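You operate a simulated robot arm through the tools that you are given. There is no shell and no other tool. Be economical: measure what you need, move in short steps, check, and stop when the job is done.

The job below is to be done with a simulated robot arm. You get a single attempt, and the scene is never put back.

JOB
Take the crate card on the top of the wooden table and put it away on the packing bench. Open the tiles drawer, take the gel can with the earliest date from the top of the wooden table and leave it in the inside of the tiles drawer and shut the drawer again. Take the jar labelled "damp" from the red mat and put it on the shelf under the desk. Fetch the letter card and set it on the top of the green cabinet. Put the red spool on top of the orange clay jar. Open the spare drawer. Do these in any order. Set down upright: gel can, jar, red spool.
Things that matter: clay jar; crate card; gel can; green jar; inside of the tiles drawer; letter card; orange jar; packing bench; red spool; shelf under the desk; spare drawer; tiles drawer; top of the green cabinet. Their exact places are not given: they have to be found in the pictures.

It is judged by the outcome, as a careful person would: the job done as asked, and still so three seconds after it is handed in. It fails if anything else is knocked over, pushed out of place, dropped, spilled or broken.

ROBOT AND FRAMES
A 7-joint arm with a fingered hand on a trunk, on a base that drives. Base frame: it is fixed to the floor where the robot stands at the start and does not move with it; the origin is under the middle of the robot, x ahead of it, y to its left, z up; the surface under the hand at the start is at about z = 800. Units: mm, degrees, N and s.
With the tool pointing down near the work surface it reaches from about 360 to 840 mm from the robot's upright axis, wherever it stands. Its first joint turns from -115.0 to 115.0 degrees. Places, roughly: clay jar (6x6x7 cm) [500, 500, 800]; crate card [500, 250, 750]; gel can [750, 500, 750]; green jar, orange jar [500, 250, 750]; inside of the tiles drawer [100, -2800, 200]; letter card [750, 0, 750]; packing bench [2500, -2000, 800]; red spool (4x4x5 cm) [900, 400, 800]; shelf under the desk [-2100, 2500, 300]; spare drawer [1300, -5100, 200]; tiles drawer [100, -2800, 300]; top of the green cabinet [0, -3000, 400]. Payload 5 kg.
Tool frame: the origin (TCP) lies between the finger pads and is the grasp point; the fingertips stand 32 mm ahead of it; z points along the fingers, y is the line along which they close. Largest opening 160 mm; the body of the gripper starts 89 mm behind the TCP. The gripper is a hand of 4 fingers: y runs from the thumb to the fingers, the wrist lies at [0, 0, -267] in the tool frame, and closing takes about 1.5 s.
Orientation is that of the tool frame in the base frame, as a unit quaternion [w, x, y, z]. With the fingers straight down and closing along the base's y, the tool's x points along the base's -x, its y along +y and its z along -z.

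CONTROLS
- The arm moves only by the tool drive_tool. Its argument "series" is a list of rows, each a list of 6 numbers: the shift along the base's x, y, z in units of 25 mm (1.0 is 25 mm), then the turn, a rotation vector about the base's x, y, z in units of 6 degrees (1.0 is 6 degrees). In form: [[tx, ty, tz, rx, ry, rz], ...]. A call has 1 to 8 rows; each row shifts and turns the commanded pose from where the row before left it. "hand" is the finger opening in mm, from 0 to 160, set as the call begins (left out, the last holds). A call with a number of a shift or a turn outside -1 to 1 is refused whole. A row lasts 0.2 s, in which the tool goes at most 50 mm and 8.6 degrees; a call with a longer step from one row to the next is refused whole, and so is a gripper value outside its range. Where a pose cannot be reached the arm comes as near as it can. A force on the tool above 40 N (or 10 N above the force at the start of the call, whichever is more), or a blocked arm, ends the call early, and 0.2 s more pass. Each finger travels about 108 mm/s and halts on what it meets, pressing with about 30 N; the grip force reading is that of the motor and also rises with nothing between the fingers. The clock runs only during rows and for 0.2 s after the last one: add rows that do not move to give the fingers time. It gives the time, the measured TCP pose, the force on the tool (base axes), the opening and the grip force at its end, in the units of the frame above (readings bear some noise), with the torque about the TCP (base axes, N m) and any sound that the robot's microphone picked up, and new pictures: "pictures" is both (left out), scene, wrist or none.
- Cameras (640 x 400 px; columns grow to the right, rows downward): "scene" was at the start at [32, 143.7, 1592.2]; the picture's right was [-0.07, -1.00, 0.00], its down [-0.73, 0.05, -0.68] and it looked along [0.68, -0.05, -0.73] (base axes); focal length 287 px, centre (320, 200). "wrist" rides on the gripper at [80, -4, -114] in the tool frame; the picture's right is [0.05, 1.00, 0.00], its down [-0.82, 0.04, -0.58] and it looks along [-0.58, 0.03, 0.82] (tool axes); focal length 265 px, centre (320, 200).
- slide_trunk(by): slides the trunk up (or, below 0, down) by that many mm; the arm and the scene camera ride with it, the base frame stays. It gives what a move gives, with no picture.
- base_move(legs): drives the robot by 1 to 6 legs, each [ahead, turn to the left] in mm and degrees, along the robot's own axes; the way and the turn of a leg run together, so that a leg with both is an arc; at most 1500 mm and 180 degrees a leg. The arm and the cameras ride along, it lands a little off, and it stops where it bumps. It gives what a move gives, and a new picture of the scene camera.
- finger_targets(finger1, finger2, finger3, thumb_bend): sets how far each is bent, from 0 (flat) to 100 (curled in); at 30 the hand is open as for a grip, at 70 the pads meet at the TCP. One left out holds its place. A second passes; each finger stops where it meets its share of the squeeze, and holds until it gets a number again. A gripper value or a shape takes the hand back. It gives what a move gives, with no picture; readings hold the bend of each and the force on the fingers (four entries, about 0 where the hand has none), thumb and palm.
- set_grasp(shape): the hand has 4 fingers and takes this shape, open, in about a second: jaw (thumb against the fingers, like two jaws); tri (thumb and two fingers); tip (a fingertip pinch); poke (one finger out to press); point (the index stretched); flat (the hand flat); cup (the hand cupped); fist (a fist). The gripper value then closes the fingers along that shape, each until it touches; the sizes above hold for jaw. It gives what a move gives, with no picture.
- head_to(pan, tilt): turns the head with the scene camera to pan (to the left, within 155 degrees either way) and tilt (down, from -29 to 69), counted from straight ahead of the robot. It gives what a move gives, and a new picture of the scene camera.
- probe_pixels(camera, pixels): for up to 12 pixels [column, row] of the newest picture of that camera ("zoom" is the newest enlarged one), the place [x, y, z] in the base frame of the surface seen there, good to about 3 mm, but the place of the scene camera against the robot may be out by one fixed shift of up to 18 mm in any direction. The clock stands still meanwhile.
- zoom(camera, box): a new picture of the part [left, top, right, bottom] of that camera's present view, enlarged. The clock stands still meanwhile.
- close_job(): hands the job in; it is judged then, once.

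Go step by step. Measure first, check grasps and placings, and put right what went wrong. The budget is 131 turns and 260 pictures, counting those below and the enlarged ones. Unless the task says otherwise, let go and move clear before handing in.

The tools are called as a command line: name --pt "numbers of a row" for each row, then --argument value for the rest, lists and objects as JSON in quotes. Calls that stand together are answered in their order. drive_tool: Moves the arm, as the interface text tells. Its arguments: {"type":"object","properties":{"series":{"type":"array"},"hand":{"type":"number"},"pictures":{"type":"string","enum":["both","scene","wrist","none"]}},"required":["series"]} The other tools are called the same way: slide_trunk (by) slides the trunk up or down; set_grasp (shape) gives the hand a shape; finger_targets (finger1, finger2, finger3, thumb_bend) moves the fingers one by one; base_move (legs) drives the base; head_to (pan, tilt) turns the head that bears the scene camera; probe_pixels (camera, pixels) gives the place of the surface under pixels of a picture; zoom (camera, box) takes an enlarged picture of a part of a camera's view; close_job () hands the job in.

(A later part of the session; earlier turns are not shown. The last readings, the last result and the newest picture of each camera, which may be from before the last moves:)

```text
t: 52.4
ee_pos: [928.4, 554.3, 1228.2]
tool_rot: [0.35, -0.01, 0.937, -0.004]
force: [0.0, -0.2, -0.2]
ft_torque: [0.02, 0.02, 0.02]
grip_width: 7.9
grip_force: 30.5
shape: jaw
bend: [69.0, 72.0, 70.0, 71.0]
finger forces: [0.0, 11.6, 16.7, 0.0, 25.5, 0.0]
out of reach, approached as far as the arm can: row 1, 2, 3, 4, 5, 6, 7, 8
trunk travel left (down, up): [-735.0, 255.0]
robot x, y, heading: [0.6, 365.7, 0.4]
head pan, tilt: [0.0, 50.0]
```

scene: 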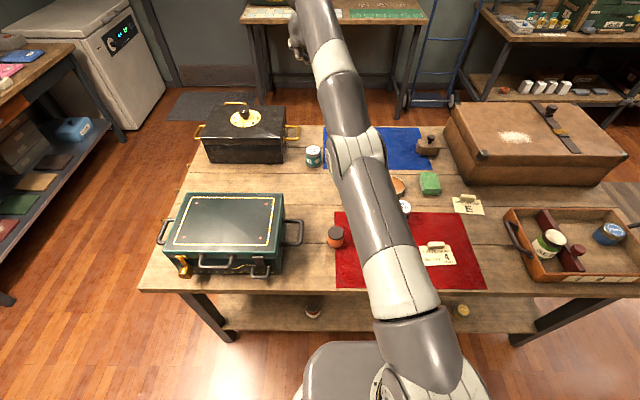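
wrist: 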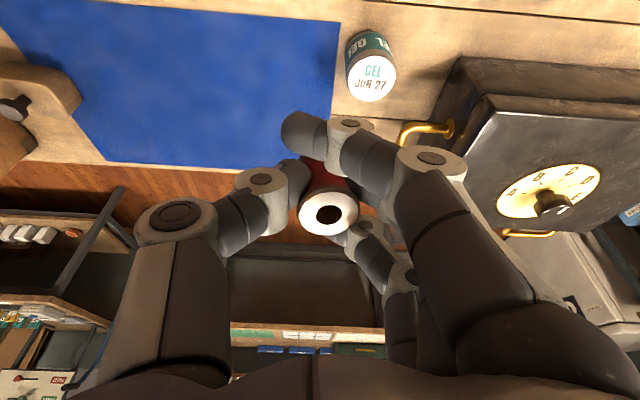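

The arm climbs instead of retracting. I reset by a tiny trunk slide, then go back down toward the earlier good posture (lower wrist), from where I can retract.

slide_trunk --by -10

drive_tool --pt "0 -0.6 -1 0 0 0" --pt "0 -0.6 -1 0 0 0" --pt "0 -0.6 -1 0 0 0" --pt "0 -0.6 -1 0 0 0" --pt "0 -0.6 -1 0 0 0" --pt "0 -0.6 -1 0 0 0" --pt "0 -0.6 -1 0 0 0" --pt "0 -0.6 -1 0 0 0" --pictures "scene"

```text
t: 52.9
ee_pos: [928.5, 553.4, 1219.1]
tool_rot: [0.35, -0.009, 0.937, -0.004]
force: [-0.6, -0.2, -1.1]
ft_torque: [-0.02, -0.04, 0.0]
grip_width: 7.9
grip_force: 30.4
shape: jaw
bend: [69.0, 72.0, 70.0, 71.0]
finger forces: [0.1, 11.6, 16.6, 0.0, 25.6, 0.0]
trunk travel left (down, up): [-725.0, 265.0]
robot x, y, heading: [1.3, 363.9, 0.8]
head pan, tilt: [0.0, 50.0]
```

```text
t: 54.7
ee_pos: [1002.1, 449.6, 1041.3]
tool_rot: [0.348, -0.01, 0.937, -0.004]
force: [-0.1, 0.1, -0.6]
ft_torque: [0.01, 0.02, 0.0]
grip_width: 7.6
grip_force: 30.1
shape: jaw
bend: [69.0, 72.0, 70.0, 71.0]
finger forces: [0.0, 11.8, 17.3, 0.1, 25.9, 0.0]
out of reach, approached as far as the arm can: row 1, 2, 3, 4, 5, 6, 7, 8
trunk travel left (down, up): [-725.0, 265.0]
robot x, y, heading: [0.8, 363.5, 0.8]
head pan, tilt: [0.0, 50.0]
```

scene: 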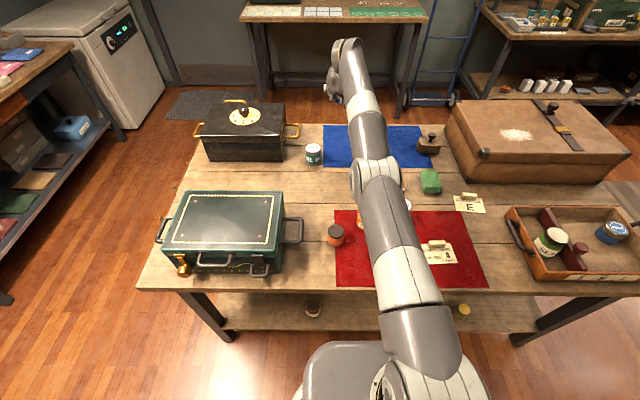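

Still straight; I keep going down slightly inward.

drive_tool --pt "-0.2 0 -1 0 0 0" --pt "-0.2 0 -1 0 0 0" --pt "-0.2 0 -1 0 0 0" --pt "-0.4 0 -1 0 0 0" --pt "-0.4 0 -0.6 0 0 0" --pictures "none"

drive_tool --pt "-1 0 0 0 0 0" --pt "-1 0 0 0 0 0" --pt "-1 0 0 0 0 0" --pt "-1 0 0 0 0 0" --pictures "scene"

```text
t: 55.9
ee_pos: [1010.7, 453.9, 927.1]
tool_rot: [0.349, -0.01, 0.937, -0.004]
force: [0.4, 0.6, -0.7]
ft_torque: [-0.02, 0.04, 0.01]
grip_width: 7.6
grip_force: 30.1
shape: jaw
bend: [69.0, 72.0, 70.0, 71.0]
finger forces: [0.1, 11.8, 17.5, 0.0, 25.7, 0.0]
out of reach, approached as far as the arm can: row 1, 2, 3, 4, 5
trunk travel left (down, up): [-725.0, 265.0]
robot x, y, heading: [0.5, 362.3, 1.0]
head pan, tilt: [0.0, 50.0]
```

```text
t: 56.9
ee_pos: [1010.6, 460.7, 927.2]
tool_rot: [0.348, -0.009, 0.937, -0.005]
force: [-0.2, -0.5, 0.2]
ft_torque: [0.03, 0.01, 0.0]
grip_width: 7.4
grip_force: 29.5
shape: jaw
bend: [69.0, 72.0, 70.0, 71.0]
finger forces: [0.0, 12.0, 17.6, 0.0, 25.8, 0.0]
out of reach, approached as far as the arm can: row 1, 2, 3, 4
trunk travel left (down, up): [-725.0, 265.0]
robot x, y, heading: [1.8, 365.0, 0.6]
head pan, tilt: [0.0, 50.0]
```

scene: 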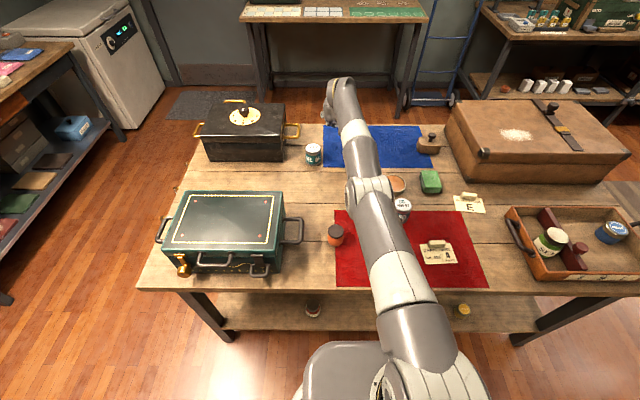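

I'll probe the arm's shoulder, elbow and wrist heights to understand the bend.

probe_pixels --camera "scene" --pixels '[[415, 335], [400, 270], [385, 225], [369, 188], [355, 140], [345, 105], [340, 85]]'

```text
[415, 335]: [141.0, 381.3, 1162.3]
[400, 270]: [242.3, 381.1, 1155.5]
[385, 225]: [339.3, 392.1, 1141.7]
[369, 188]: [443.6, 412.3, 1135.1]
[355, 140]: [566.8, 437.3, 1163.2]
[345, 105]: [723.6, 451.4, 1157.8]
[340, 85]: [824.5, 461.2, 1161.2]
```

The elbow is bent slightly downward (the wrong side, at its stop). Rotating the tool back about a fixed wrist should push the elbow to the upper side; I'll lift the trunk 90 first for clearance.

slide_trunk --by 90

drive_tool --pt "-0.74 0 -0.59 0 0.85 0" --pt "-0.8 0 -0.52 0 0.85 0" --pt "-0.84 0 -0.46 0 0.85 0" --pt "-0.88 0 -0.37 0 0.85 0" --pt "-0.9 0 -0.29 0 0.85 0" --pt "-0.94 0 -0.21 0 0.85 0" --pt "-0.95 0 -0.13 0 0.85 0" --pt "-0.95 0 -0.04 0 0.85 0" --pictures "scene"

```text
t: 58.2
ee_pos: [1010.8, 459.9, 1016.9]
tool_rot: [0.348, -0.009, 0.937, -0.005]
force: [0.1, -0.2, -0.4]
ft_torque: [-0.01, 0.0, 0.0]
grip_width: 7.8
grip_force: 30.3
shape: jaw
bend: [69.0, 72.0, 70.0, 71.0]
finger forces: [0.0, 12.0, 17.6, 0.1, 25.7, 0.1]
trunk travel left (down, up): [-815.0, 175.0]
robot x, y, heading: [0.0, 363.2, 0.9]
head pan, tilt: [0.0, 50.0]
```

```text
t: 60.0
ee_pos: [835.6, 458.7, 951.9]
tool_rot: [-0.002, -0.01, 1.0, -0.001]
force: [0.4, -0.5, -0.6]
ft_torque: [-0.04, 0.02, -0.02]
grip_width: 7.5
grip_force: 29.8
shape: jaw
bend: [69.0, 72.0, 70.0, 71.0]
finger forces: [0.1, 12.5, 19.5, 0.1, 25.7, 0.0]
trunk travel left (down, up): [-815.0, 175.0]
robot x, y, heading: [1.3, 363.2, 0.7]
head pan, tilt: [0.0, 50.0]
```

scene: 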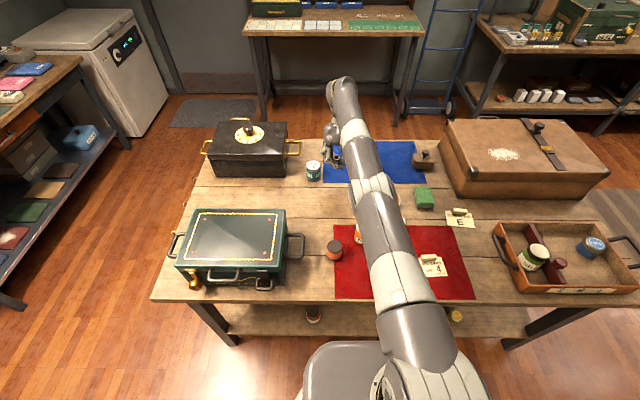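

No reach complaint now. I test moving inward.

drive_tool --pt "-1 0 0.1 0 0 0" --pt "-1 0 0.1 0 0 0" --pt "-1 0 0.1 0 0 0" --pt "-1 0 0.1 0 0 0" --pictures "scene"

```text
t: 61.0
ee_pos: [834.8, 462.4, 954.8]
tool_rot: [0.0, -0.011, 1.0, -0.001]
force: [-0.4, 0.7, -0.8]
ft_torque: [0.04, 0.02, -0.01]
grip_width: 7.3
grip_force: 29.8
shape: jaw
bend: [69.0, 72.0, 70.0, 71.0]
finger forces: [0.1, 12.6, 19.5, 0.0, 25.7, 0.0]
out of reach, approached as far as the arm can: row 1, 2, 3, 4
trunk travel left (down, up): [-815.0, 175.0]
robot x, y, heading: [3.2, 358.8, 0.9]
head pan, tilt: [0.0, 50.0]
```

scene: 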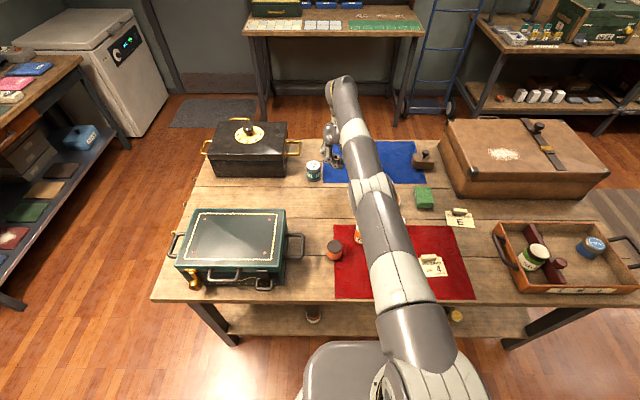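

Still locked. I'll measure the sag again before another attempt.

probe_pixels --camera "scene" --pixels '[[400, 270], [385, 225], [378, 200], [370, 185], [365, 165], [355, 130], [343, 95], [415, 330]]'

zoom --camera "scene" --box '[270, 70, 490, 400]'

```text
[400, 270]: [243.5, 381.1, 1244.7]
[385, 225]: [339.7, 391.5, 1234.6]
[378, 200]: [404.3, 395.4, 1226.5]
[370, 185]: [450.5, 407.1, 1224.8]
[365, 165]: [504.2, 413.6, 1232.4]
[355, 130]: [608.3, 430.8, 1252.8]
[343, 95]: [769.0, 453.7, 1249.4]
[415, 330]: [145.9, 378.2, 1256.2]
```

```text
1.21 times, centred on (380, 235) of scene
```

zoom: 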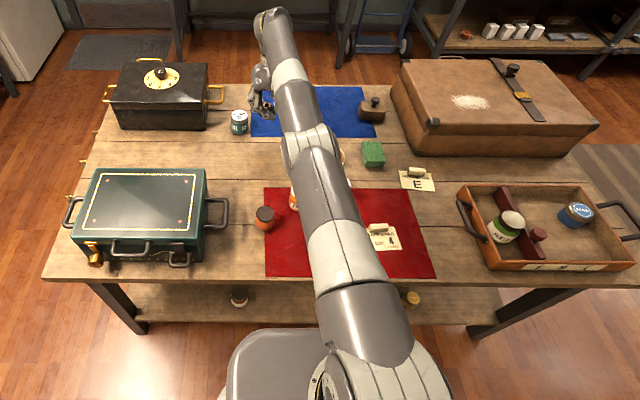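

Insight: moving the wrist down while over‑stretched should carry the elbow to the upper side. I raise the trunk 150, command outward, then well down, then inward.

slide_trunk --by 150

drive_tool --pt "1 0 0 0 0 0" --pt "0.6 0 -1 0 0 0" --pt "0 0 -1 0 0 0" --pt "0 0 -1 0 0 0" --pt "0 0 -1 0 0 0" --pt "0 0 -1 0 0 0" --pt "0 0 -1 0 0 0" --pt "0 0 -1 0 0 0" --pictures "none"

drive_tool --pt "-1 0 -0.5 0 0 0" --pt "-1 0 -0.3 0 0 0" --pt "-1 0 0 0 0 0" --pt "-1 0 0 0 0 0" --pt "-1 0 0 0 0 0" --pt "-1 0 0 0 0 0" --pictures "scene"

```text
t: 62.7
ee_pos: [834.5, 462.0, 1104.3]
tool_rot: [-0.002, -0.01, 1.0, -0.001]
force: [0.4, -0.5, -0.9]
ft_torque: [0.03, -0.01, 0.01]
grip_width: 7.6
grip_force: 30.4
shape: jaw
bend: [69.0, 72.0, 70.0, 71.0]
finger forces: [0.0, 12.6, 19.5, 0.0, 25.7, 0.0]
trunk travel left (down, up): [-965.0, 25.0]
robot x, y, heading: [-0.1, 361.6, 0.8]
head pan, tilt: [0.0, 50.0]
```

```text
t: 64.5
ee_pos: [822.5, 476.9, 939.6]
tool_rot: [0.001, -0.011, 1.0, -0.001]
force: [0.0, -1.0, -0.2]
ft_torque: [0.04, -0.01, -0.03]
grip_width: 7.3
grip_force: 30.5
shape: jaw
bend: [69.0, 72.0, 70.0, 71.0]
finger forces: [0.0, 12.6, 19.9, 0.0, 25.8, 0.0]
out of reach, approached as far as the arm can: row 1, 2, 5, 7
trunk travel left (down, up): [-965.0, 25.0]
robot x, y, heading: [1.5, 362.7, 1.2]
head pan, tilt: [0.0, 50.0]
```

```text
t: 65.9
ee_pos: [674.1, 475.7, 919.5]
tool_rot: [-0.001, -0.011, 1.0, 0.0]
force: [0.4, 0.3, 0.1]
ft_torque: [0.02, -0.01, -0.01]
grip_width: 7.0
grip_force: 30.3
shape: jaw
bend: [69.0, 72.0, 70.0, 71.0]
finger forces: [0.0, 12.0, 20.1, 0.0, 25.7, 0.0]
trunk travel left (down, up): [-965.0, 25.0]
robot x, y, heading: [-0.9, 361.6, 0.5]
head pan, tilt: [0.0, 50.0]
```

scene: 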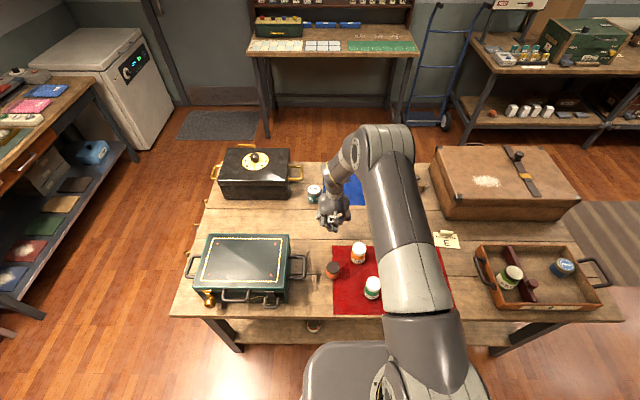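

The elbow is free again. I go above the clay jar while restoring the 17° lean so the spool stands upright.

drive_tool --pt "-0.8 0 0.4 0 -0.36 0" --pt "-0.8 0 0.4 0 -0.36 0" --pt "-0.8 0 0.4 0 -0.36 0" --pt "-0.8 0 0.4 0 -0.36 0" --pt "-0.8 0 0.4 0 -0.36 0" --pt "-0.8 0 0.4 0 -0.36 0" --pt "-0.8 0 0.4 0 -0.36 0" --pt "-0.8 0 0.4 0 -0.36 0" --pictures "both"

```text
t: 67.7
ee_pos: [511.9, 477.3, 997.8]
tool_rot: [0.151, -0.01, 0.989, -0.004]
force: [0.3, 0.5, -0.1]
ft_torque: [-0.01, -0.01, 0.04]
grip_width: 6.8
grip_force: 30.0
shape: jaw
bend: [69.0, 72.0, 70.0, 71.0]
finger forces: [0.0, 12.7, 22.0, 0.0, 25.7, 0.1]
trunk travel left (down, up): [-965.0, 25.0]
robot x, y, heading: [3.8, 361.3, 0.8]
head pan, tilt: [0.0, 50.0]
```

scene: 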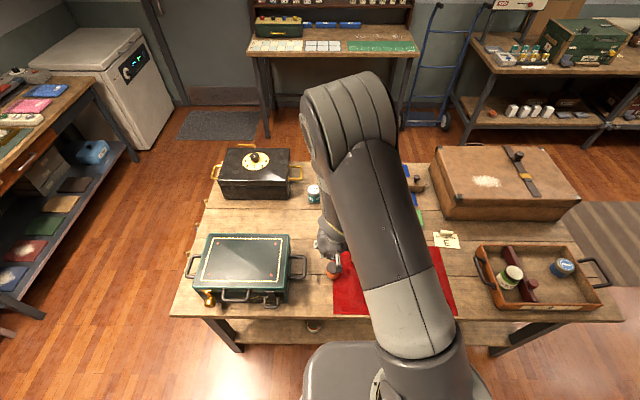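
wrist: 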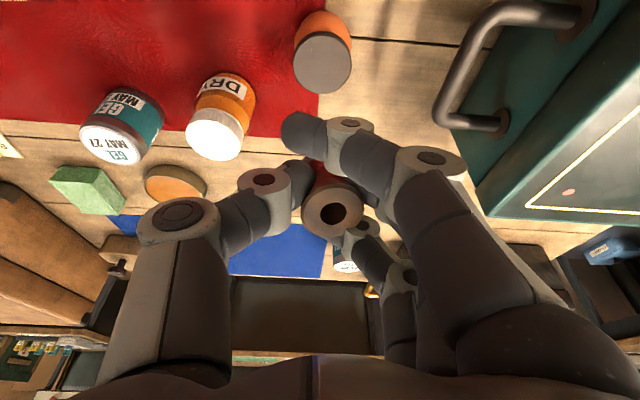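

The clay jar lid is at (323,62), the held spool at (334,210). I probe both.

probe_pixels --camera "wrist" --pixels '[[323, 62], [297, 62], [349, 62], [323, 38], [323, 90], [334, 190], [308, 210], [360, 210], [334, 238], [318, 172], [325, 182]]'

zoom --camera "wrist" --box '[240, 100, 420, 280]'

```text
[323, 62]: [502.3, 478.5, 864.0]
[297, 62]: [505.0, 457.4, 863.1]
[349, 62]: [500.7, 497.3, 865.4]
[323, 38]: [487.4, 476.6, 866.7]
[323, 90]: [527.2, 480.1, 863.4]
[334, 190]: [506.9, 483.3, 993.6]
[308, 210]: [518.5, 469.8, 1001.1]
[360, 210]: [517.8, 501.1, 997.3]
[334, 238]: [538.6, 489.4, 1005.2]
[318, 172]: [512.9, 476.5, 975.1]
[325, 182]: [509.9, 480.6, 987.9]
```

```text
2.22 times, centred on (330, 190) of wrist
```

zoom: 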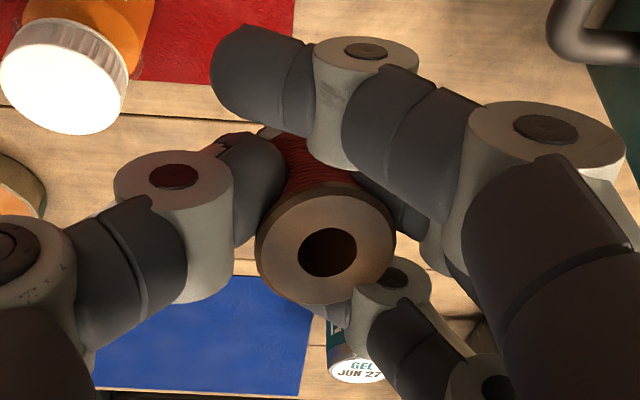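

The spool has pivoted ~20° back in the grip. I rotate the tool to make it upright, then re-measure.

drive_tool --pt "0 0 0 0.28 0.83 0" --pt "0 0 0 0.28 0.83 0" --pt "0 0 0 0.28 0.83 0" --pt "0 0 0 0.28 0.83 0" --pictures "wrist"

zoom --camera "wrist" --box '[240, 100, 420, 280]'

```text
t: 68.7
ee_pos: [512.9, 475.4, 998.0]
tool_rot: [-0.023, -0.003, 0.998, 0.057]
force: [0.2, 0.6, -0.5]
ft_torque: [0.01, 0.01, -0.01]
grip_width: 7.0
grip_force: 30.3
shape: jaw
bend: [69.0, 72.0, 70.0, 71.0]
finger forces: [0.0, 13.7, 24.1, 0.0, 25.6, 0.1]
trunk travel left (down, up): [-965.0, 25.0]
robot x, y, heading: [0.3, 360.1, 0.7]
head pan, tilt: [0.0, 50.0]
```

wrist: 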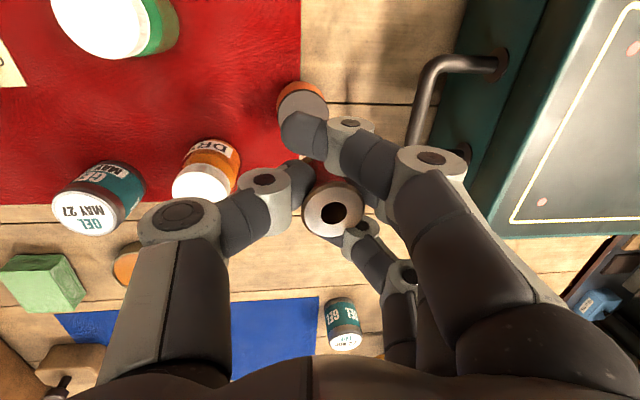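

```text
2.22 times, centred on (330, 190) of wrist
```

zoom: 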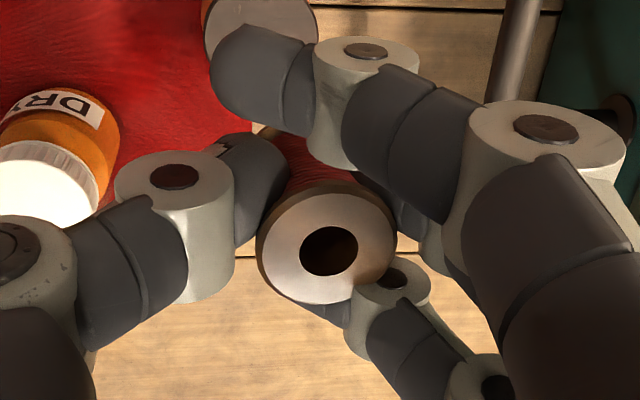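

I probe the ring again for its tilt and position.

probe_pixels --camera "zoom" --pixels '[[280, 235], [380, 225], [325, 205], [330, 290], [290, 280], [370, 280], [290, 215]]'

probe_pixels --camera "wrist" --pixels '[[300, 100], [284, 103], [322, 105], [305, 92]]'

```text
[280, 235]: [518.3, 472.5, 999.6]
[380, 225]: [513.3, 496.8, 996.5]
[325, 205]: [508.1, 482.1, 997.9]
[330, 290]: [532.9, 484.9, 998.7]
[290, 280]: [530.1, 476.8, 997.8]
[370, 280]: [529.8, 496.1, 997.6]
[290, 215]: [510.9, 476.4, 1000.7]
```

```text
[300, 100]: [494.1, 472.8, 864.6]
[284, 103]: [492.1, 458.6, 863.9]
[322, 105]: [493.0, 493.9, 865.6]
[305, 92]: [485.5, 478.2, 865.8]
```

Spool is upright now; ring centre (521,485), jar lid centre ≈ (506,477,865). I check the trunk clearance on the left.

probe_pixels --camera "wrist" --pixels '[[430, 75], [414, 110], [500, 60], [520, 180], [560, 100], [470, 160]]'

drive_tool --pt "-0.3 -0.16 -0.5 0 0 0" --pt "-0.3 -0.16 -0.5 0 0 0" --pictures "none"

```text
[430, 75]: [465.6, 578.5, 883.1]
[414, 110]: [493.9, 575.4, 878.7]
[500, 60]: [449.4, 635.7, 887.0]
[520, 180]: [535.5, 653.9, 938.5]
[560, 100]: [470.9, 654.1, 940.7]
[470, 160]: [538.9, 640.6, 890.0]
```

```text
t: 69.3
ee_pos: [497.6, 468.5, 973.5]
tool_rot: [-0.024, -0.001, 0.998, 0.057]
force: [-0.1, 0.1, -0.6]
ft_torque: [0.02, -0.01, 0.02]
grip_width: 6.9
grip_force: 29.8
shape: jaw
bend: [69.0, 72.0, 70.0, 71.0]
finger forces: [0.1, 13.8, 24.4, 0.1, 25.8, 0.1]
trunk travel left (down, up): [-965.0, 25.0]
robot x, y, heading: [0.2, 363.0, 0.5]
head pan, tilt: [0.0, 50.0]
```

Clear. Lowering to just above the lid.

drive_tool --pt "0 0 -0.7 0 0 0" --pt "0 0 -0.7 0 0 0" --pt "0 0 -0.6 0 0 0" --pt "0 0 0 0 0 0" --pictures "both"

zoom --camera "wrist" --box '[240, 60, 420, 260]'

zoom --camera "scene" --box '[280, 210, 400, 310]'

```text
t: 70.3
ee_pos: [498.0, 468.8, 923.8]
tool_rot: [-0.023, 0.0, 0.998, 0.057]
force: [-0.6, 0.3, -0.6]
ft_torque: [0.0, 0.01, -0.02]
grip_width: 6.8
grip_force: 29.9
shape: jaw
bend: [69.0, 72.0, 70.0, 71.0]
finger forces: [0.1, 13.9, 24.7, 0.1, 25.7, 0.0]
trunk travel left (down, up): [-965.0, 25.0]
robot x, y, heading: [1.3, 360.1, 1.0]
head pan, tilt: [0.0, 50.0]
```

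scene: 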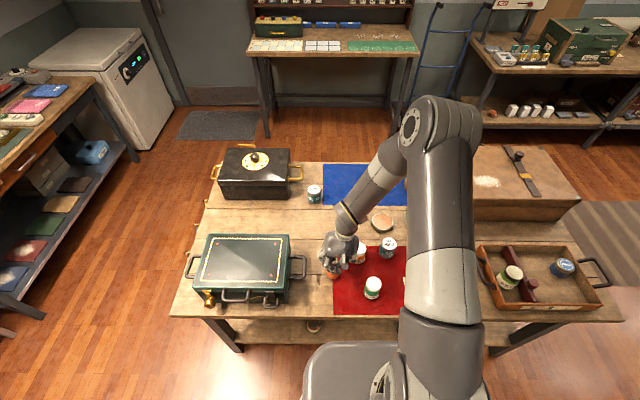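
wrist: 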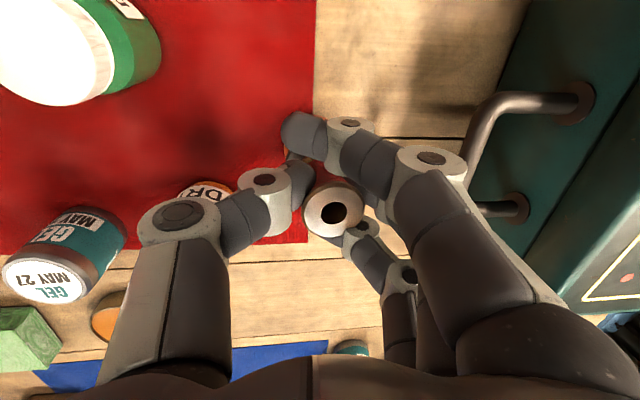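

```text
2.00 times, centred on (330, 160) of wrist
```

zoom: 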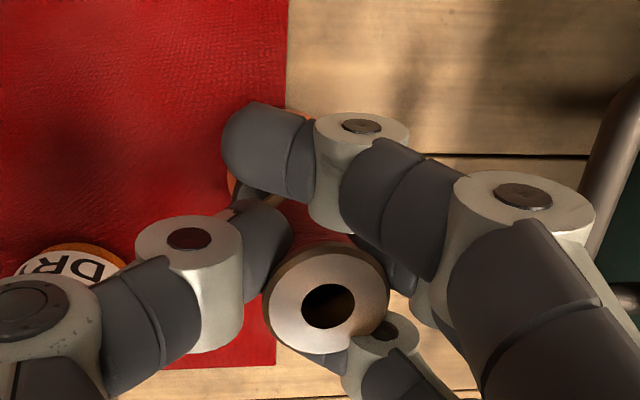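

```text
4.00 times, centred on (340, 260) of scene
```

zoom: 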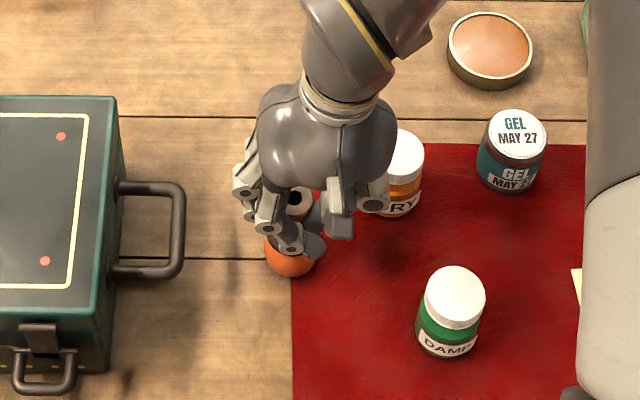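

Just above the lid. I lower in 2–3 mm steps watching force.

drive_tool --pt "0 0 -0.12 0 0 0" --pt "0 0 -0.12 0 0 0" --pt "0 0 0 0 0 0" --pictures "none"

drive_tool --pt "0 0 -0.08 0 0 0" --pt "0 0 0 0 0 0" --pictures "none"

drive_tool --pt "0 0 -0.08 0 0 0" --pt "0 0 0 0 0 0" --pictures "wrist"

```text
t: 71.1
ee_pos: [497.0, 468.3, 916.7]
tool_rot: [-0.023, -0.002, 0.998, 0.058]
force: [0.8, 0.1, -0.6]
ft_torque: [-0.02, 0.0, 0.05]
grip_width: 7.0
grip_force: 30.1
shape: jaw
bend: [69.0, 72.0, 70.0, 71.0]
finger forces: [0.0, 13.9, 24.8, 0.1, 25.7, 0.0]
trunk travel left (down, up): [-965.0, 25.0]
robot x, y, heading: [-1.3, 362.1, 0.6]
head pan, tilt: [0.0, 50.0]
```

```text
t: 71.7
ee_pos: [497.9, 468.2, 915.6]
tool_rot: [-0.024, 0.0, 0.998, 0.057]
force: [0.5, 0.1, 0.0]
ft_torque: [-0.03, -0.02, -0.02]
grip_width: 7.0
grip_force: 30.3
shape: jaw
bend: [69.0, 72.0, 70.0, 71.0]
finger forces: [0.0, 14.0, 24.8, 0.1, 25.7, 0.1]
trunk travel left (down, up): [-965.0, 25.0]
robot x, y, heading: [-4.3, 363.2, 0.7]
head pan, tilt: [0.0, 50.0]
```

```text
t: 72.3
ee_pos: [497.8, 469.9, 912.5]
tool_rot: [-0.024, -0.002, 0.998, 0.058]
force: [-0.6, 0.2, 0.1]
ft_torque: [0.0, 0.0, -0.01]
grip_width: 6.9
grip_force: 30.0
shape: jaw
bend: [69.0, 72.0, 70.0, 71.0]
finger forces: [0.0, 14.1, 24.8, 0.0, 25.7, 0.0]
trunk travel left (down, up): [-965.0, 25.0]
robot x, y, heading: [3.6, 360.8, 0.5]
head pan, tilt: [0.0, 50.0]
```

wrist: 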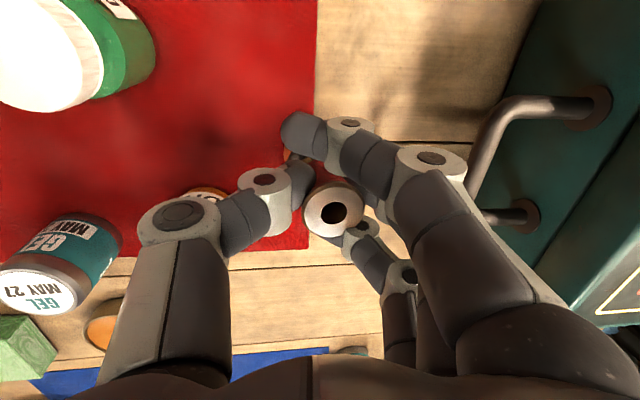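

Not touching yet. More small steps down.

drive_tool --pt "0 0 -0.08 0 0 0" --pt "0 0 0 0 0 0" --pictures "none"

drive_tool --pt "0 0 -0.08 0 0 0" --pt "0 0 0 0 0 0" --pictures "none"

probe_pixels --camera "wrist" --pixels '[[320, 195], [312, 210], [350, 205], [332, 232], [333, 190], [318, 225]]'

```text
t: 72.9
ee_pos: [497.1, 470.1, 911.7]
tool_rot: [-0.023, -0.002, 0.998, 0.057]
force: [0.8, -0.5, 7.8]
ft_torque: [0.14, -0.08, 0.01]
grip_width: 7.1
grip_force: 29.8
shape: jaw
bend: [69.0, 72.0, 70.0, 72.0]
finger forces: [0.1, 14.5, 26.5, 0.0, 27.1, 0.0]
trunk travel left (down, up): [-965.0, 25.0]
robot x, y, heading: [2.4, 359.9, 0.7]
head pan, tilt: [0.0, 50.0]
```

```text
t: 73.5
ee_pos: [499.1, 468.4, 910.0]
tool_rot: [-0.021, -0.002, 0.998, 0.056]
force: [2.1, -0.8, 22.8]
ft_torque: [0.3, -0.27, -0.08]
grip_width: 7.6
grip_force: 29.8
shape: jaw
bend: [69.0, 72.0, 71.0, 72.0]
finger forces: [0.1, 15.8, 31.7, 0.0, 32.7, 0.1]
trunk travel left (down, up): [-965.0, 25.0]
robot x, y, heading: [0.2, 362.7, 0.6]
head pan, tilt: [0.0, 50.0]
```

```text
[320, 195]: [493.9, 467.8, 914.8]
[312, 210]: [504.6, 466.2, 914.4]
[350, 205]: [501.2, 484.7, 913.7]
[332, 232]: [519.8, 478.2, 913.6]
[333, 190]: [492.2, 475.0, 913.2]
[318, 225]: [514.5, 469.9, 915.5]
```

Contact (23 N), spool centred at (506,476) and level. I relieve 1 mm and open.

drive_tool --pt "0 0 0.05 0 0 0" --pt "0 0 0 0 0 0" --pictures "none"

drive_tool --pt "0 0 0 0 0 0" --pt "0 0 0 0 0 0" --pt "0 0 0 0 0 0" --pt "0 0 0 0 0 0" --pt "0 0 0 0 0 0" --hand 90 --pictures "wrist"

```text
t: 74.1
ee_pos: [496.6, 468.3, 911.9]
tool_rot: [-0.023, -0.002, 0.998, 0.057]
force: [3.0, -0.1, 18.8]
ft_torque: [0.27, -0.37, -0.07]
grip_width: 7.3
grip_force: 30.4
shape: jaw
bend: [69.0, 72.0, 71.0, 72.0]
finger forces: [0.0, 15.8, 33.9, 0.1, 32.6, 0.1]
trunk travel left (down, up): [-965.0, 25.0]
robot x, y, heading: [3.2, 361.0, 0.8]
head pan, tilt: [0.0, 50.0]
```

```text
t: 75.3
ee_pos: [496.4, 468.4, 909.4]
tool_rot: [-0.024, 0.0, 0.998, 0.057]
force: [0.4, 0.1, 0.0]
ft_torque: [0.01, -0.01, -0.01]
grip_width: 88.7
grip_force: 0.0
shape: jaw
bend: [71.0, 70.0, 73.0, 70.0]
finger forces: [0.0, 10.1, 10.3, 0.0, 0.0, 0.0]
trunk travel left (down, up): [-965.0, 25.0]
robot x, y, heading: [-0.6, 355.9, 0.8]
head pan, tilt: [0.0, 50.0]
```

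wrist: 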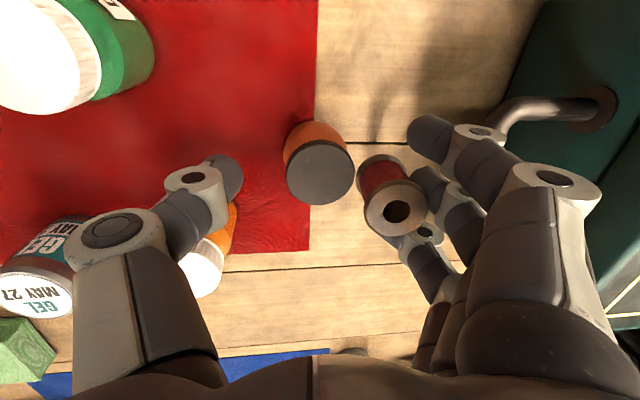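

The spool came along wedged between fingers 2 and 3 (10 N each). I raise 25 mm and inspect it.

drive_tool --pt "0 0 0.5 0 0 0" --pt "0 0 0.5 0 0 0" --pt "0 0 0 0 0 0" --pictures "wrist"

zoom --camera "wrist" --box '[260, 80, 500, 260]'

probe_pixels --camera "zoom" --pixels '[[310, 300], [400, 300], [350, 290], [350, 370], [350, 240], [320, 220], [300, 250], [330, 365], [390, 340]]'

```text
t: 76.1
ee_pos: [496.9, 469.5, 935.5]
tool_rot: [-0.024, -0.002, 0.998, 0.057]
force: [-0.2, 0.1, 0.2]
ft_torque: [0.0, 0.01, 0.01]
grip_width: 88.6
grip_force: 0.0
shape: jaw
bend: [71.0, 70.0, 73.0, 70.0]
finger forces: [0.1, 10.2, 10.4, 0.0, 0.1, 0.0]
trunk travel left (down, up): [-965.0, 25.0]
robot x, y, heading: [1.3, 359.5, 0.9]
head pan, tilt: [0.0, 50.0]
```

wrist: 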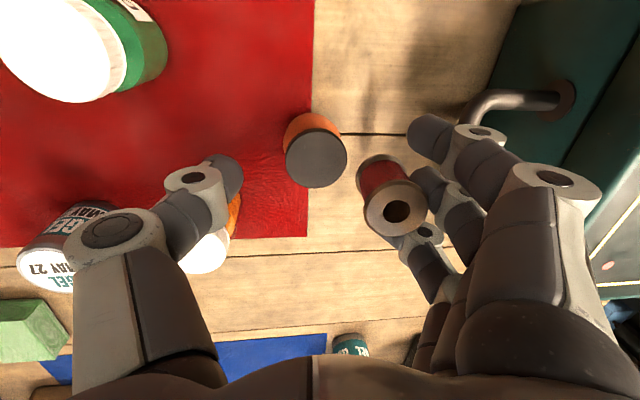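

```text
2.22 times, centred on (380, 170) of wrist
```

zoom: 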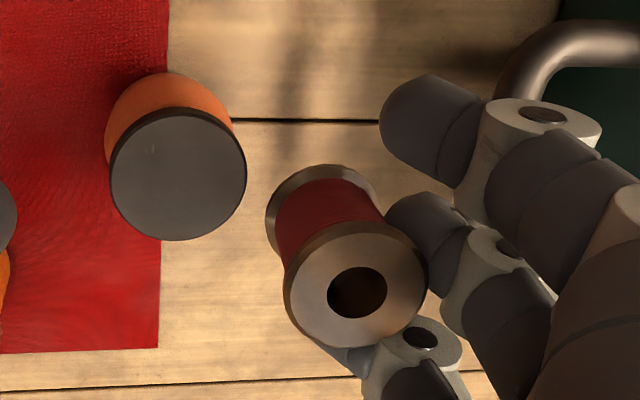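

```text
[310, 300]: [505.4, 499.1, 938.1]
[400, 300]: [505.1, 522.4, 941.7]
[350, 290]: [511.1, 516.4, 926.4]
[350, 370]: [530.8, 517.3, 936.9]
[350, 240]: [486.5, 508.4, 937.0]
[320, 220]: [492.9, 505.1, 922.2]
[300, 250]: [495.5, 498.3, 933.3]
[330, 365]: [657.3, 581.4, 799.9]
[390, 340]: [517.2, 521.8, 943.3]
```

The spool is wedged, level in x and 9° off in y. I rotate back 9°, bring it over the lid, and lower to just above contact.

drive_tool --pt "0 0 0.4 -0.75 0 0" --pt "0 0 0 -0.75 0 0" --pt "0 -0.7 0 0 0 0" --pt "0 -0.7 0 0 0 0" --pt "0 0 0 0 0 0" --pictures "wrist"

zoom --camera "wrist" --box '[260, 80, 500, 260]'

zoom --camera "scene" --box '[290, 210, 390, 310]'

probe_pixels --camera "wrist" --pixels '[[376, 205], [416, 205], [396, 184], [395, 230], [372, 170], [376, 160]]'

```text
t: 77.3
ee_pos: [496.0, 431.8, 946.3]
tool_rot: [-0.024, 0.001, 0.999, -0.022]
force: [0.2, -0.3, -0.5]
ft_torque: [0.0, -0.01, 0.0]
grip_width: 88.5
grip_force: 0.0
shape: jaw
bend: [71.0, 70.0, 73.0, 70.0]
finger forces: [0.0, 10.0, 10.3, 0.0, 0.0, 0.0]
trunk travel left (down, up): [-965.0, 25.0]
robot x, y, heading: [-0.0, 365.0, 0.6]
head pan, tilt: [0.0, 50.0]
```

wrist: 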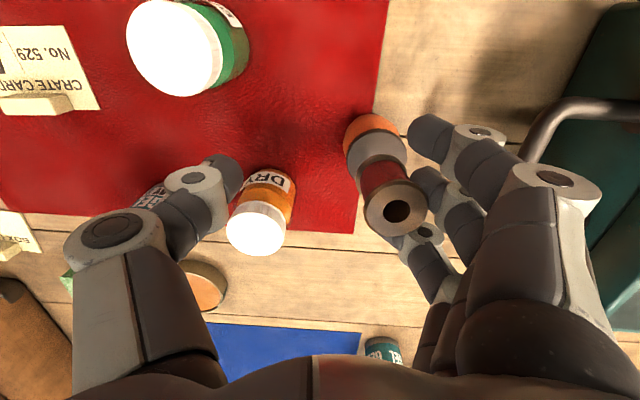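

```text
2.22 times, centred on (380, 170) of wrist
```

zoom: 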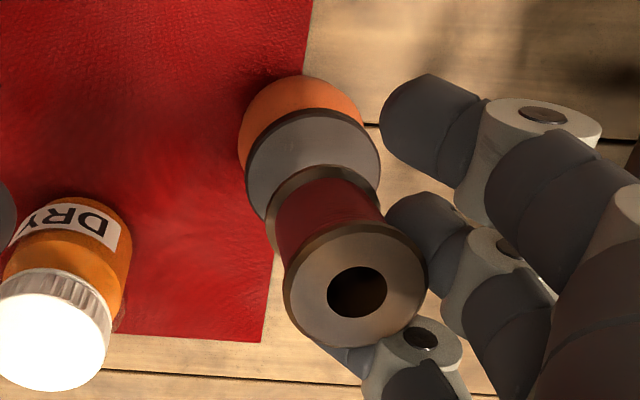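

```text
4.00 times, centred on (340, 260) of scene
```

zoom: 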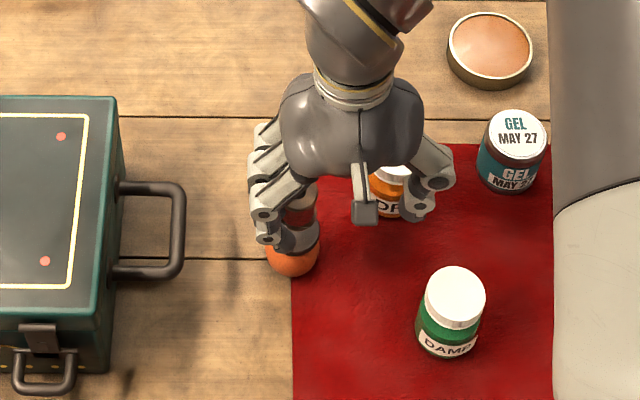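

```text
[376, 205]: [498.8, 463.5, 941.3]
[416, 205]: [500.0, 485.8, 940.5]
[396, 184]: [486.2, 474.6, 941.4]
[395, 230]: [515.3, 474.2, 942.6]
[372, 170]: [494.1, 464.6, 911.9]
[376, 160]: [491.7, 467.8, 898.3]
```

Level, centre (501,475), bottom ≈ 893. I shift 5 mm forward and lower to contact.

drive_tool --pt "0.2 0.08 -0.4 0 0 0" --pt "0 0 -0.4 0 0 0" --pt "0 0 -0.08 0 0 0" --pt "0 0 0 0 0 0" --pictures "none"

drive_tool --pt "0 0 -0.1 0 0 0" --pt "0 0 0 0 0 0" --pictures "none"

drive_tool --pt "0 0 -0.08 0 0 0" --pt "0 0 0 0 0 0" --pictures "wrist"

```text
t: 78.3
ee_pos: [502.3, 434.5, 924.6]
tool_rot: [-0.024, 0.0, 0.999, -0.022]
force: [-0.5, 0.5, 0.2]
ft_torque: [-0.02, -0.01, -0.02]
grip_width: 88.9
grip_force: 0.0
shape: jaw
bend: [71.0, 70.0, 73.0, 70.0]
finger forces: [0.1, 10.0, 10.3, 0.0, 0.0, 0.0]
trunk travel left (down, up): [-965.0, 25.0]
robot x, y, heading: [-1.4, 364.9, 0.8]
head pan, tilt: [0.0, 50.0]
```

```text
t: 78.9
ee_pos: [502.4, 435.6, 921.0]
tool_rot: [-0.025, 0.0, 0.999, -0.021]
force: [0.7, 0.2, -0.6]
ft_torque: [-0.03, -0.01, 0.01]
grip_width: 88.8
grip_force: 0.1
shape: jaw
bend: [71.0, 70.0, 73.0, 70.0]
finger forces: [0.0, 10.0, 10.2, 0.1, 0.0, 0.0]
trunk travel left (down, up): [-965.0, 25.0]
robot x, y, heading: [0.7, 361.9, 0.6]
head pan, tilt: [0.0, 50.0]
```

```text
t: 79.5
ee_pos: [503.1, 435.1, 918.5]
tool_rot: [-0.023, 0.001, 0.999, -0.022]
force: [0.6, 0.4, 0.3]
ft_torque: [-0.04, -0.01, -0.02]
grip_width: 88.9
grip_force: 0.0
shape: jaw
bend: [71.0, 70.0, 73.0, 70.0]
finger forces: [0.1, 9.9, 10.3, 0.0, 0.0, 0.1]
trunk travel left (down, up): [-965.0, 25.0]
robot x, y, heading: [3.0, 361.0, 0.7]
head pan, tilt: [0.0, 50.0]
```

wrist: 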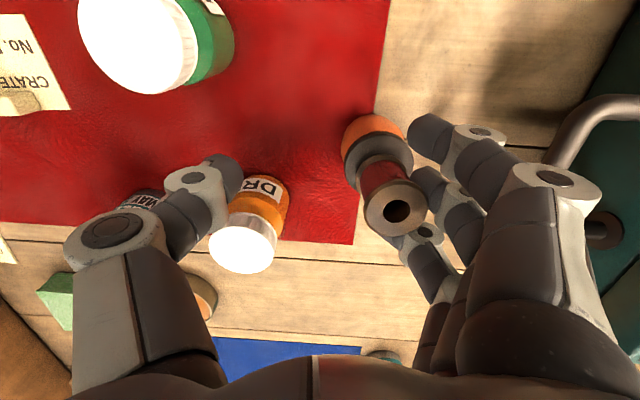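

Near contact. Two more small steps.

drive_tool --pt "0 0 -0.08 0 0 0" --pt "0 0 0 0 0 0" --pictures "none"

drive_tool --pt "0 0 -0.06 0 0 0" --pt "0 0 0 0 0 0" --pictures "wrist"

zoom --camera "wrist" --box '[300, 90, 460, 260]'

```text
t: 80.1
ee_pos: [501.8, 434.9, 917.0]
tool_rot: [-0.023, 0.001, 1.0, -0.021]
force: [0.7, -0.7, 0.6]
ft_torque: [0.0, 0.02, 0.0]
grip_width: 88.7
grip_force: 0.0
shape: jaw
bend: [71.0, 70.0, 73.0, 70.0]
finger forces: [0.1, 10.0, 10.0, 0.0, 0.0, 0.0]
trunk travel left (down, up): [-965.0, 25.0]
robot x, y, heading: [0.8, 360.6, 0.5]
head pan, tilt: [0.0, 50.0]
```

```text
t: 80.7
ee_pos: [501.9, 435.1, 915.7]
tool_rot: [-0.024, 0.0, 0.999, -0.021]
force: [0.3, 0.0, 3.9]
ft_torque: [0.29, 0.0, 0.0]
grip_width: 88.8
grip_force: 0.2
shape: jaw
bend: [71.0, 70.0, 73.0, 70.0]
finger forces: [0.0, 9.6, 10.1, 0.0, 0.0, 0.1]
trunk travel left (down, up): [-965.0, 25.0]
robot x, y, heading: [-0.8, 360.3, 0.7]
head pan, tilt: [0.0, 50.0]
```

wrist: 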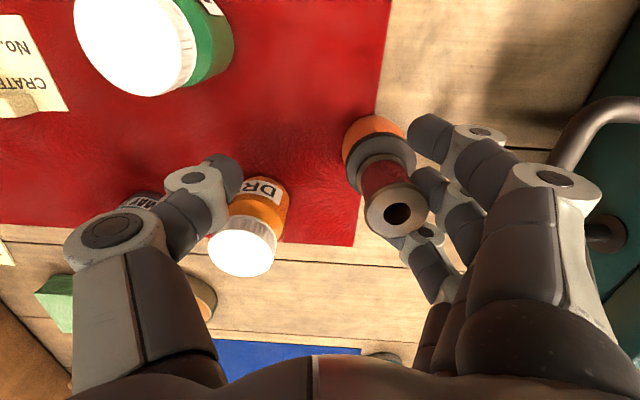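

```text
2.35 times, centred on (380, 175) of wrist
```

zoom: 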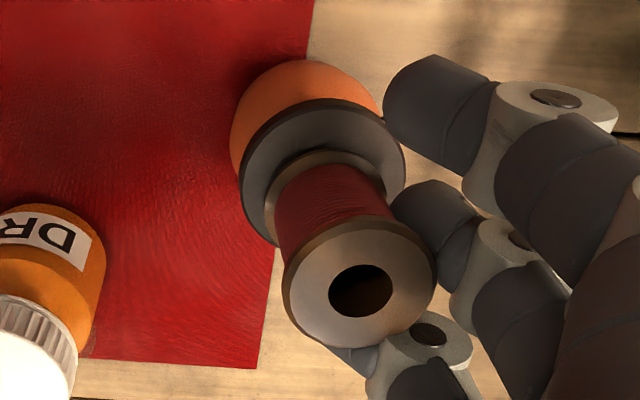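

Spool rests on the lid. I press a touch more and open finger 3 alone to break the wedge.

drive_tool --pt "0 0 -0.05 0 0 0" --pt "0 0 0 0 0 0" --pictures "none"

finger_targets --finger3 55

zoom --camera "wrist" --box '[300, 90, 460, 260]'

```text
t: 81.3
ee_pos: [502.9, 435.5, 915.0]
tool_rot: [-0.023, 0.0, 1.0, -0.021]
force: [1.1, 0.0, 8.1]
ft_torque: [0.44, -0.09, -0.07]
grip_width: 88.8
grip_force: 0.1
shape: jaw
bend: [71.0, 71.0, 73.0, 70.0]
finger forces: [0.0, 9.3, 10.5, 0.0, 0.0, 0.0]
trunk travel left (down, up): [-965.0, 25.0]
robot x, y, heading: [-0.7, 362.6, 0.7]
head pan, tilt: [0.0, 50.0]
```

```text
t: 82.3
ee_pos: [502.4, 434.3, 915.4]
tool_rot: [-0.024, 0.0, 1.0, -0.02]
force: [0.1, -0.1, -0.2]
ft_torque: [-0.04, 0.0, -0.04]
grip_width: 101.8
grip_force: 0.0
shape: fingers
bend: [71.0, 71.0, 55.0, 70.0]
finger forces: [0.1, 0.0, 0.0, 0.0, 0.0, 0.1]
trunk travel left (down, up): [-965.0, 25.0]
robot x, y, heading: [0.9, 362.1, 0.8]
head pan, tilt: [0.0, 50.0]
```

```text
2.35 times, centred on (380, 175) of wrist
```

zoom: 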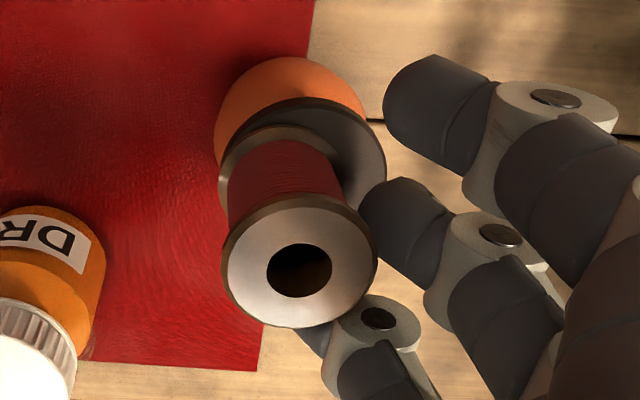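

The spool is free and standing on the lid. I open wider and rise.

drive_tool --pt "0 0 0 0 0 0" --pt "0 0 0 0 0 0" --pt "0 0.3 0 0 0 0" --pt "0 0 0.8 0 0 0" --pt "0 0 1 0 0 0" --pt "0 0 1 0 0 0" --pt "0 0 1 0 0 0" --hand 130 --pictures "both"

zoom --camera "wrist" --box '[240, 40, 440, 200]'

```text
t: 83.9
ee_pos: [503.1, 443.2, 1010.3]
tool_rot: [-0.023, -0.001, 0.999, -0.022]
force: [0.3, -0.6, 0.0]
ft_torque: [0.03, 0.0, 0.0]
grip_width: 129.8
grip_force: 0.1
shape: jaw
bend: [58.0, 58.0, 58.0, 54.0]
finger forces: [0.0, 0.0, 0.1, 0.0, 0.1, 0.0]
trunk travel left (down, up): [-965.0, 25.0]
robot x, y, heading: [0.0, 361.8, 0.9]
head pan, tilt: [0.0, 50.0]
```

scene: 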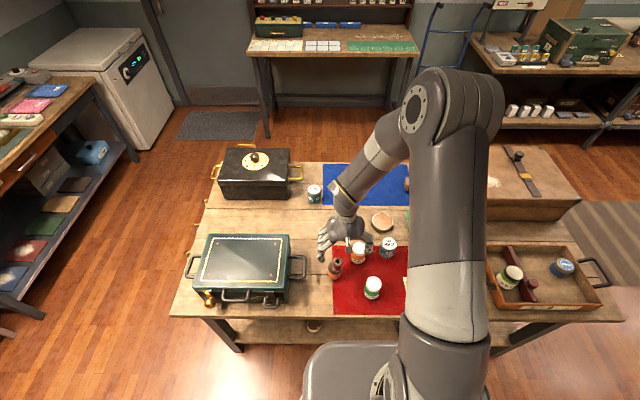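
wrist: 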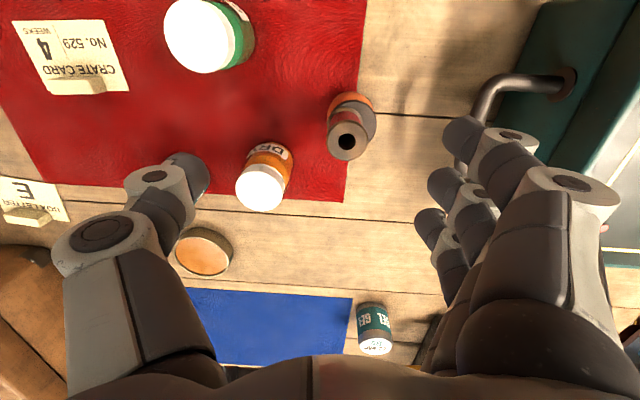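

```text
2.50 times, centred on (340, 120) of wrist
```

zoom: 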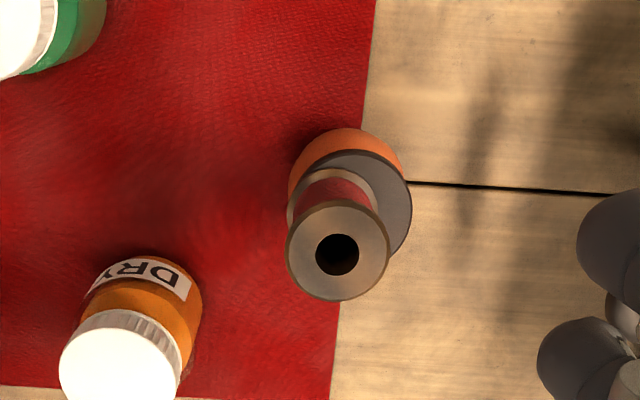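

The spool stands on the clay jar, a little off to −y. I measure the overhang.

probe_pixels --camera "zoom" --pixels '[[295, 255], [382, 255], [338, 210], [338, 292], [395, 230], [405, 200], [385, 165], [350, 158], [292, 215]]'

```text
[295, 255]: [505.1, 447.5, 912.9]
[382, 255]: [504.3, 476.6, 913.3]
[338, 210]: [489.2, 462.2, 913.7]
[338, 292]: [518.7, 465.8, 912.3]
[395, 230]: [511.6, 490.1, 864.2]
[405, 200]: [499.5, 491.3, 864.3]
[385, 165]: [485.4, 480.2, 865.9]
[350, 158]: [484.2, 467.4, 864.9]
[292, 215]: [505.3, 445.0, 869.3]
```

Spool overhang is negligible and stable. Next the crate card; I probe its block in the wrist view and enlarge it.

zoom --camera "wrist" --box '[0, 10, 140, 110]'

probe_pixels --camera "wrist" --pixels '[[62, 86], [92, 84], [108, 82], [90, 90], [50, 88], [75, 50], [20, 25], [130, 90], [100, 20], [45, 95]]'

```text
4.00 times, centred on (70, 60) of wrist
```

zoom: 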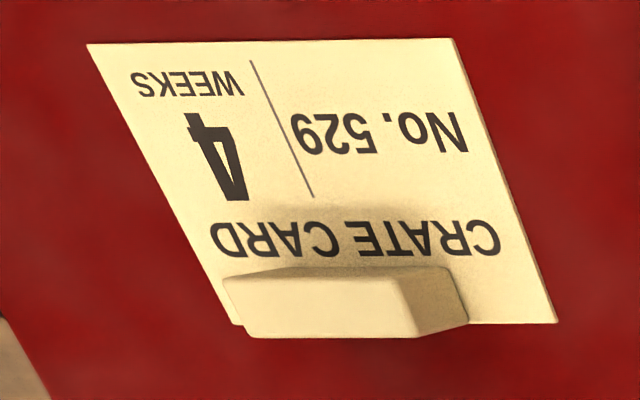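

```text
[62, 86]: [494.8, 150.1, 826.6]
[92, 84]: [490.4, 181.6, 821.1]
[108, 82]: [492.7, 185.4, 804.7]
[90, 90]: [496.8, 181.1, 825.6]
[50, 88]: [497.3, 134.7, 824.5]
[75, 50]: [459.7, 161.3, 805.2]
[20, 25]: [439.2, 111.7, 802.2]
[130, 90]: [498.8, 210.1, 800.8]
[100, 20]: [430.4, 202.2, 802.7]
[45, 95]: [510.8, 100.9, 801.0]
```

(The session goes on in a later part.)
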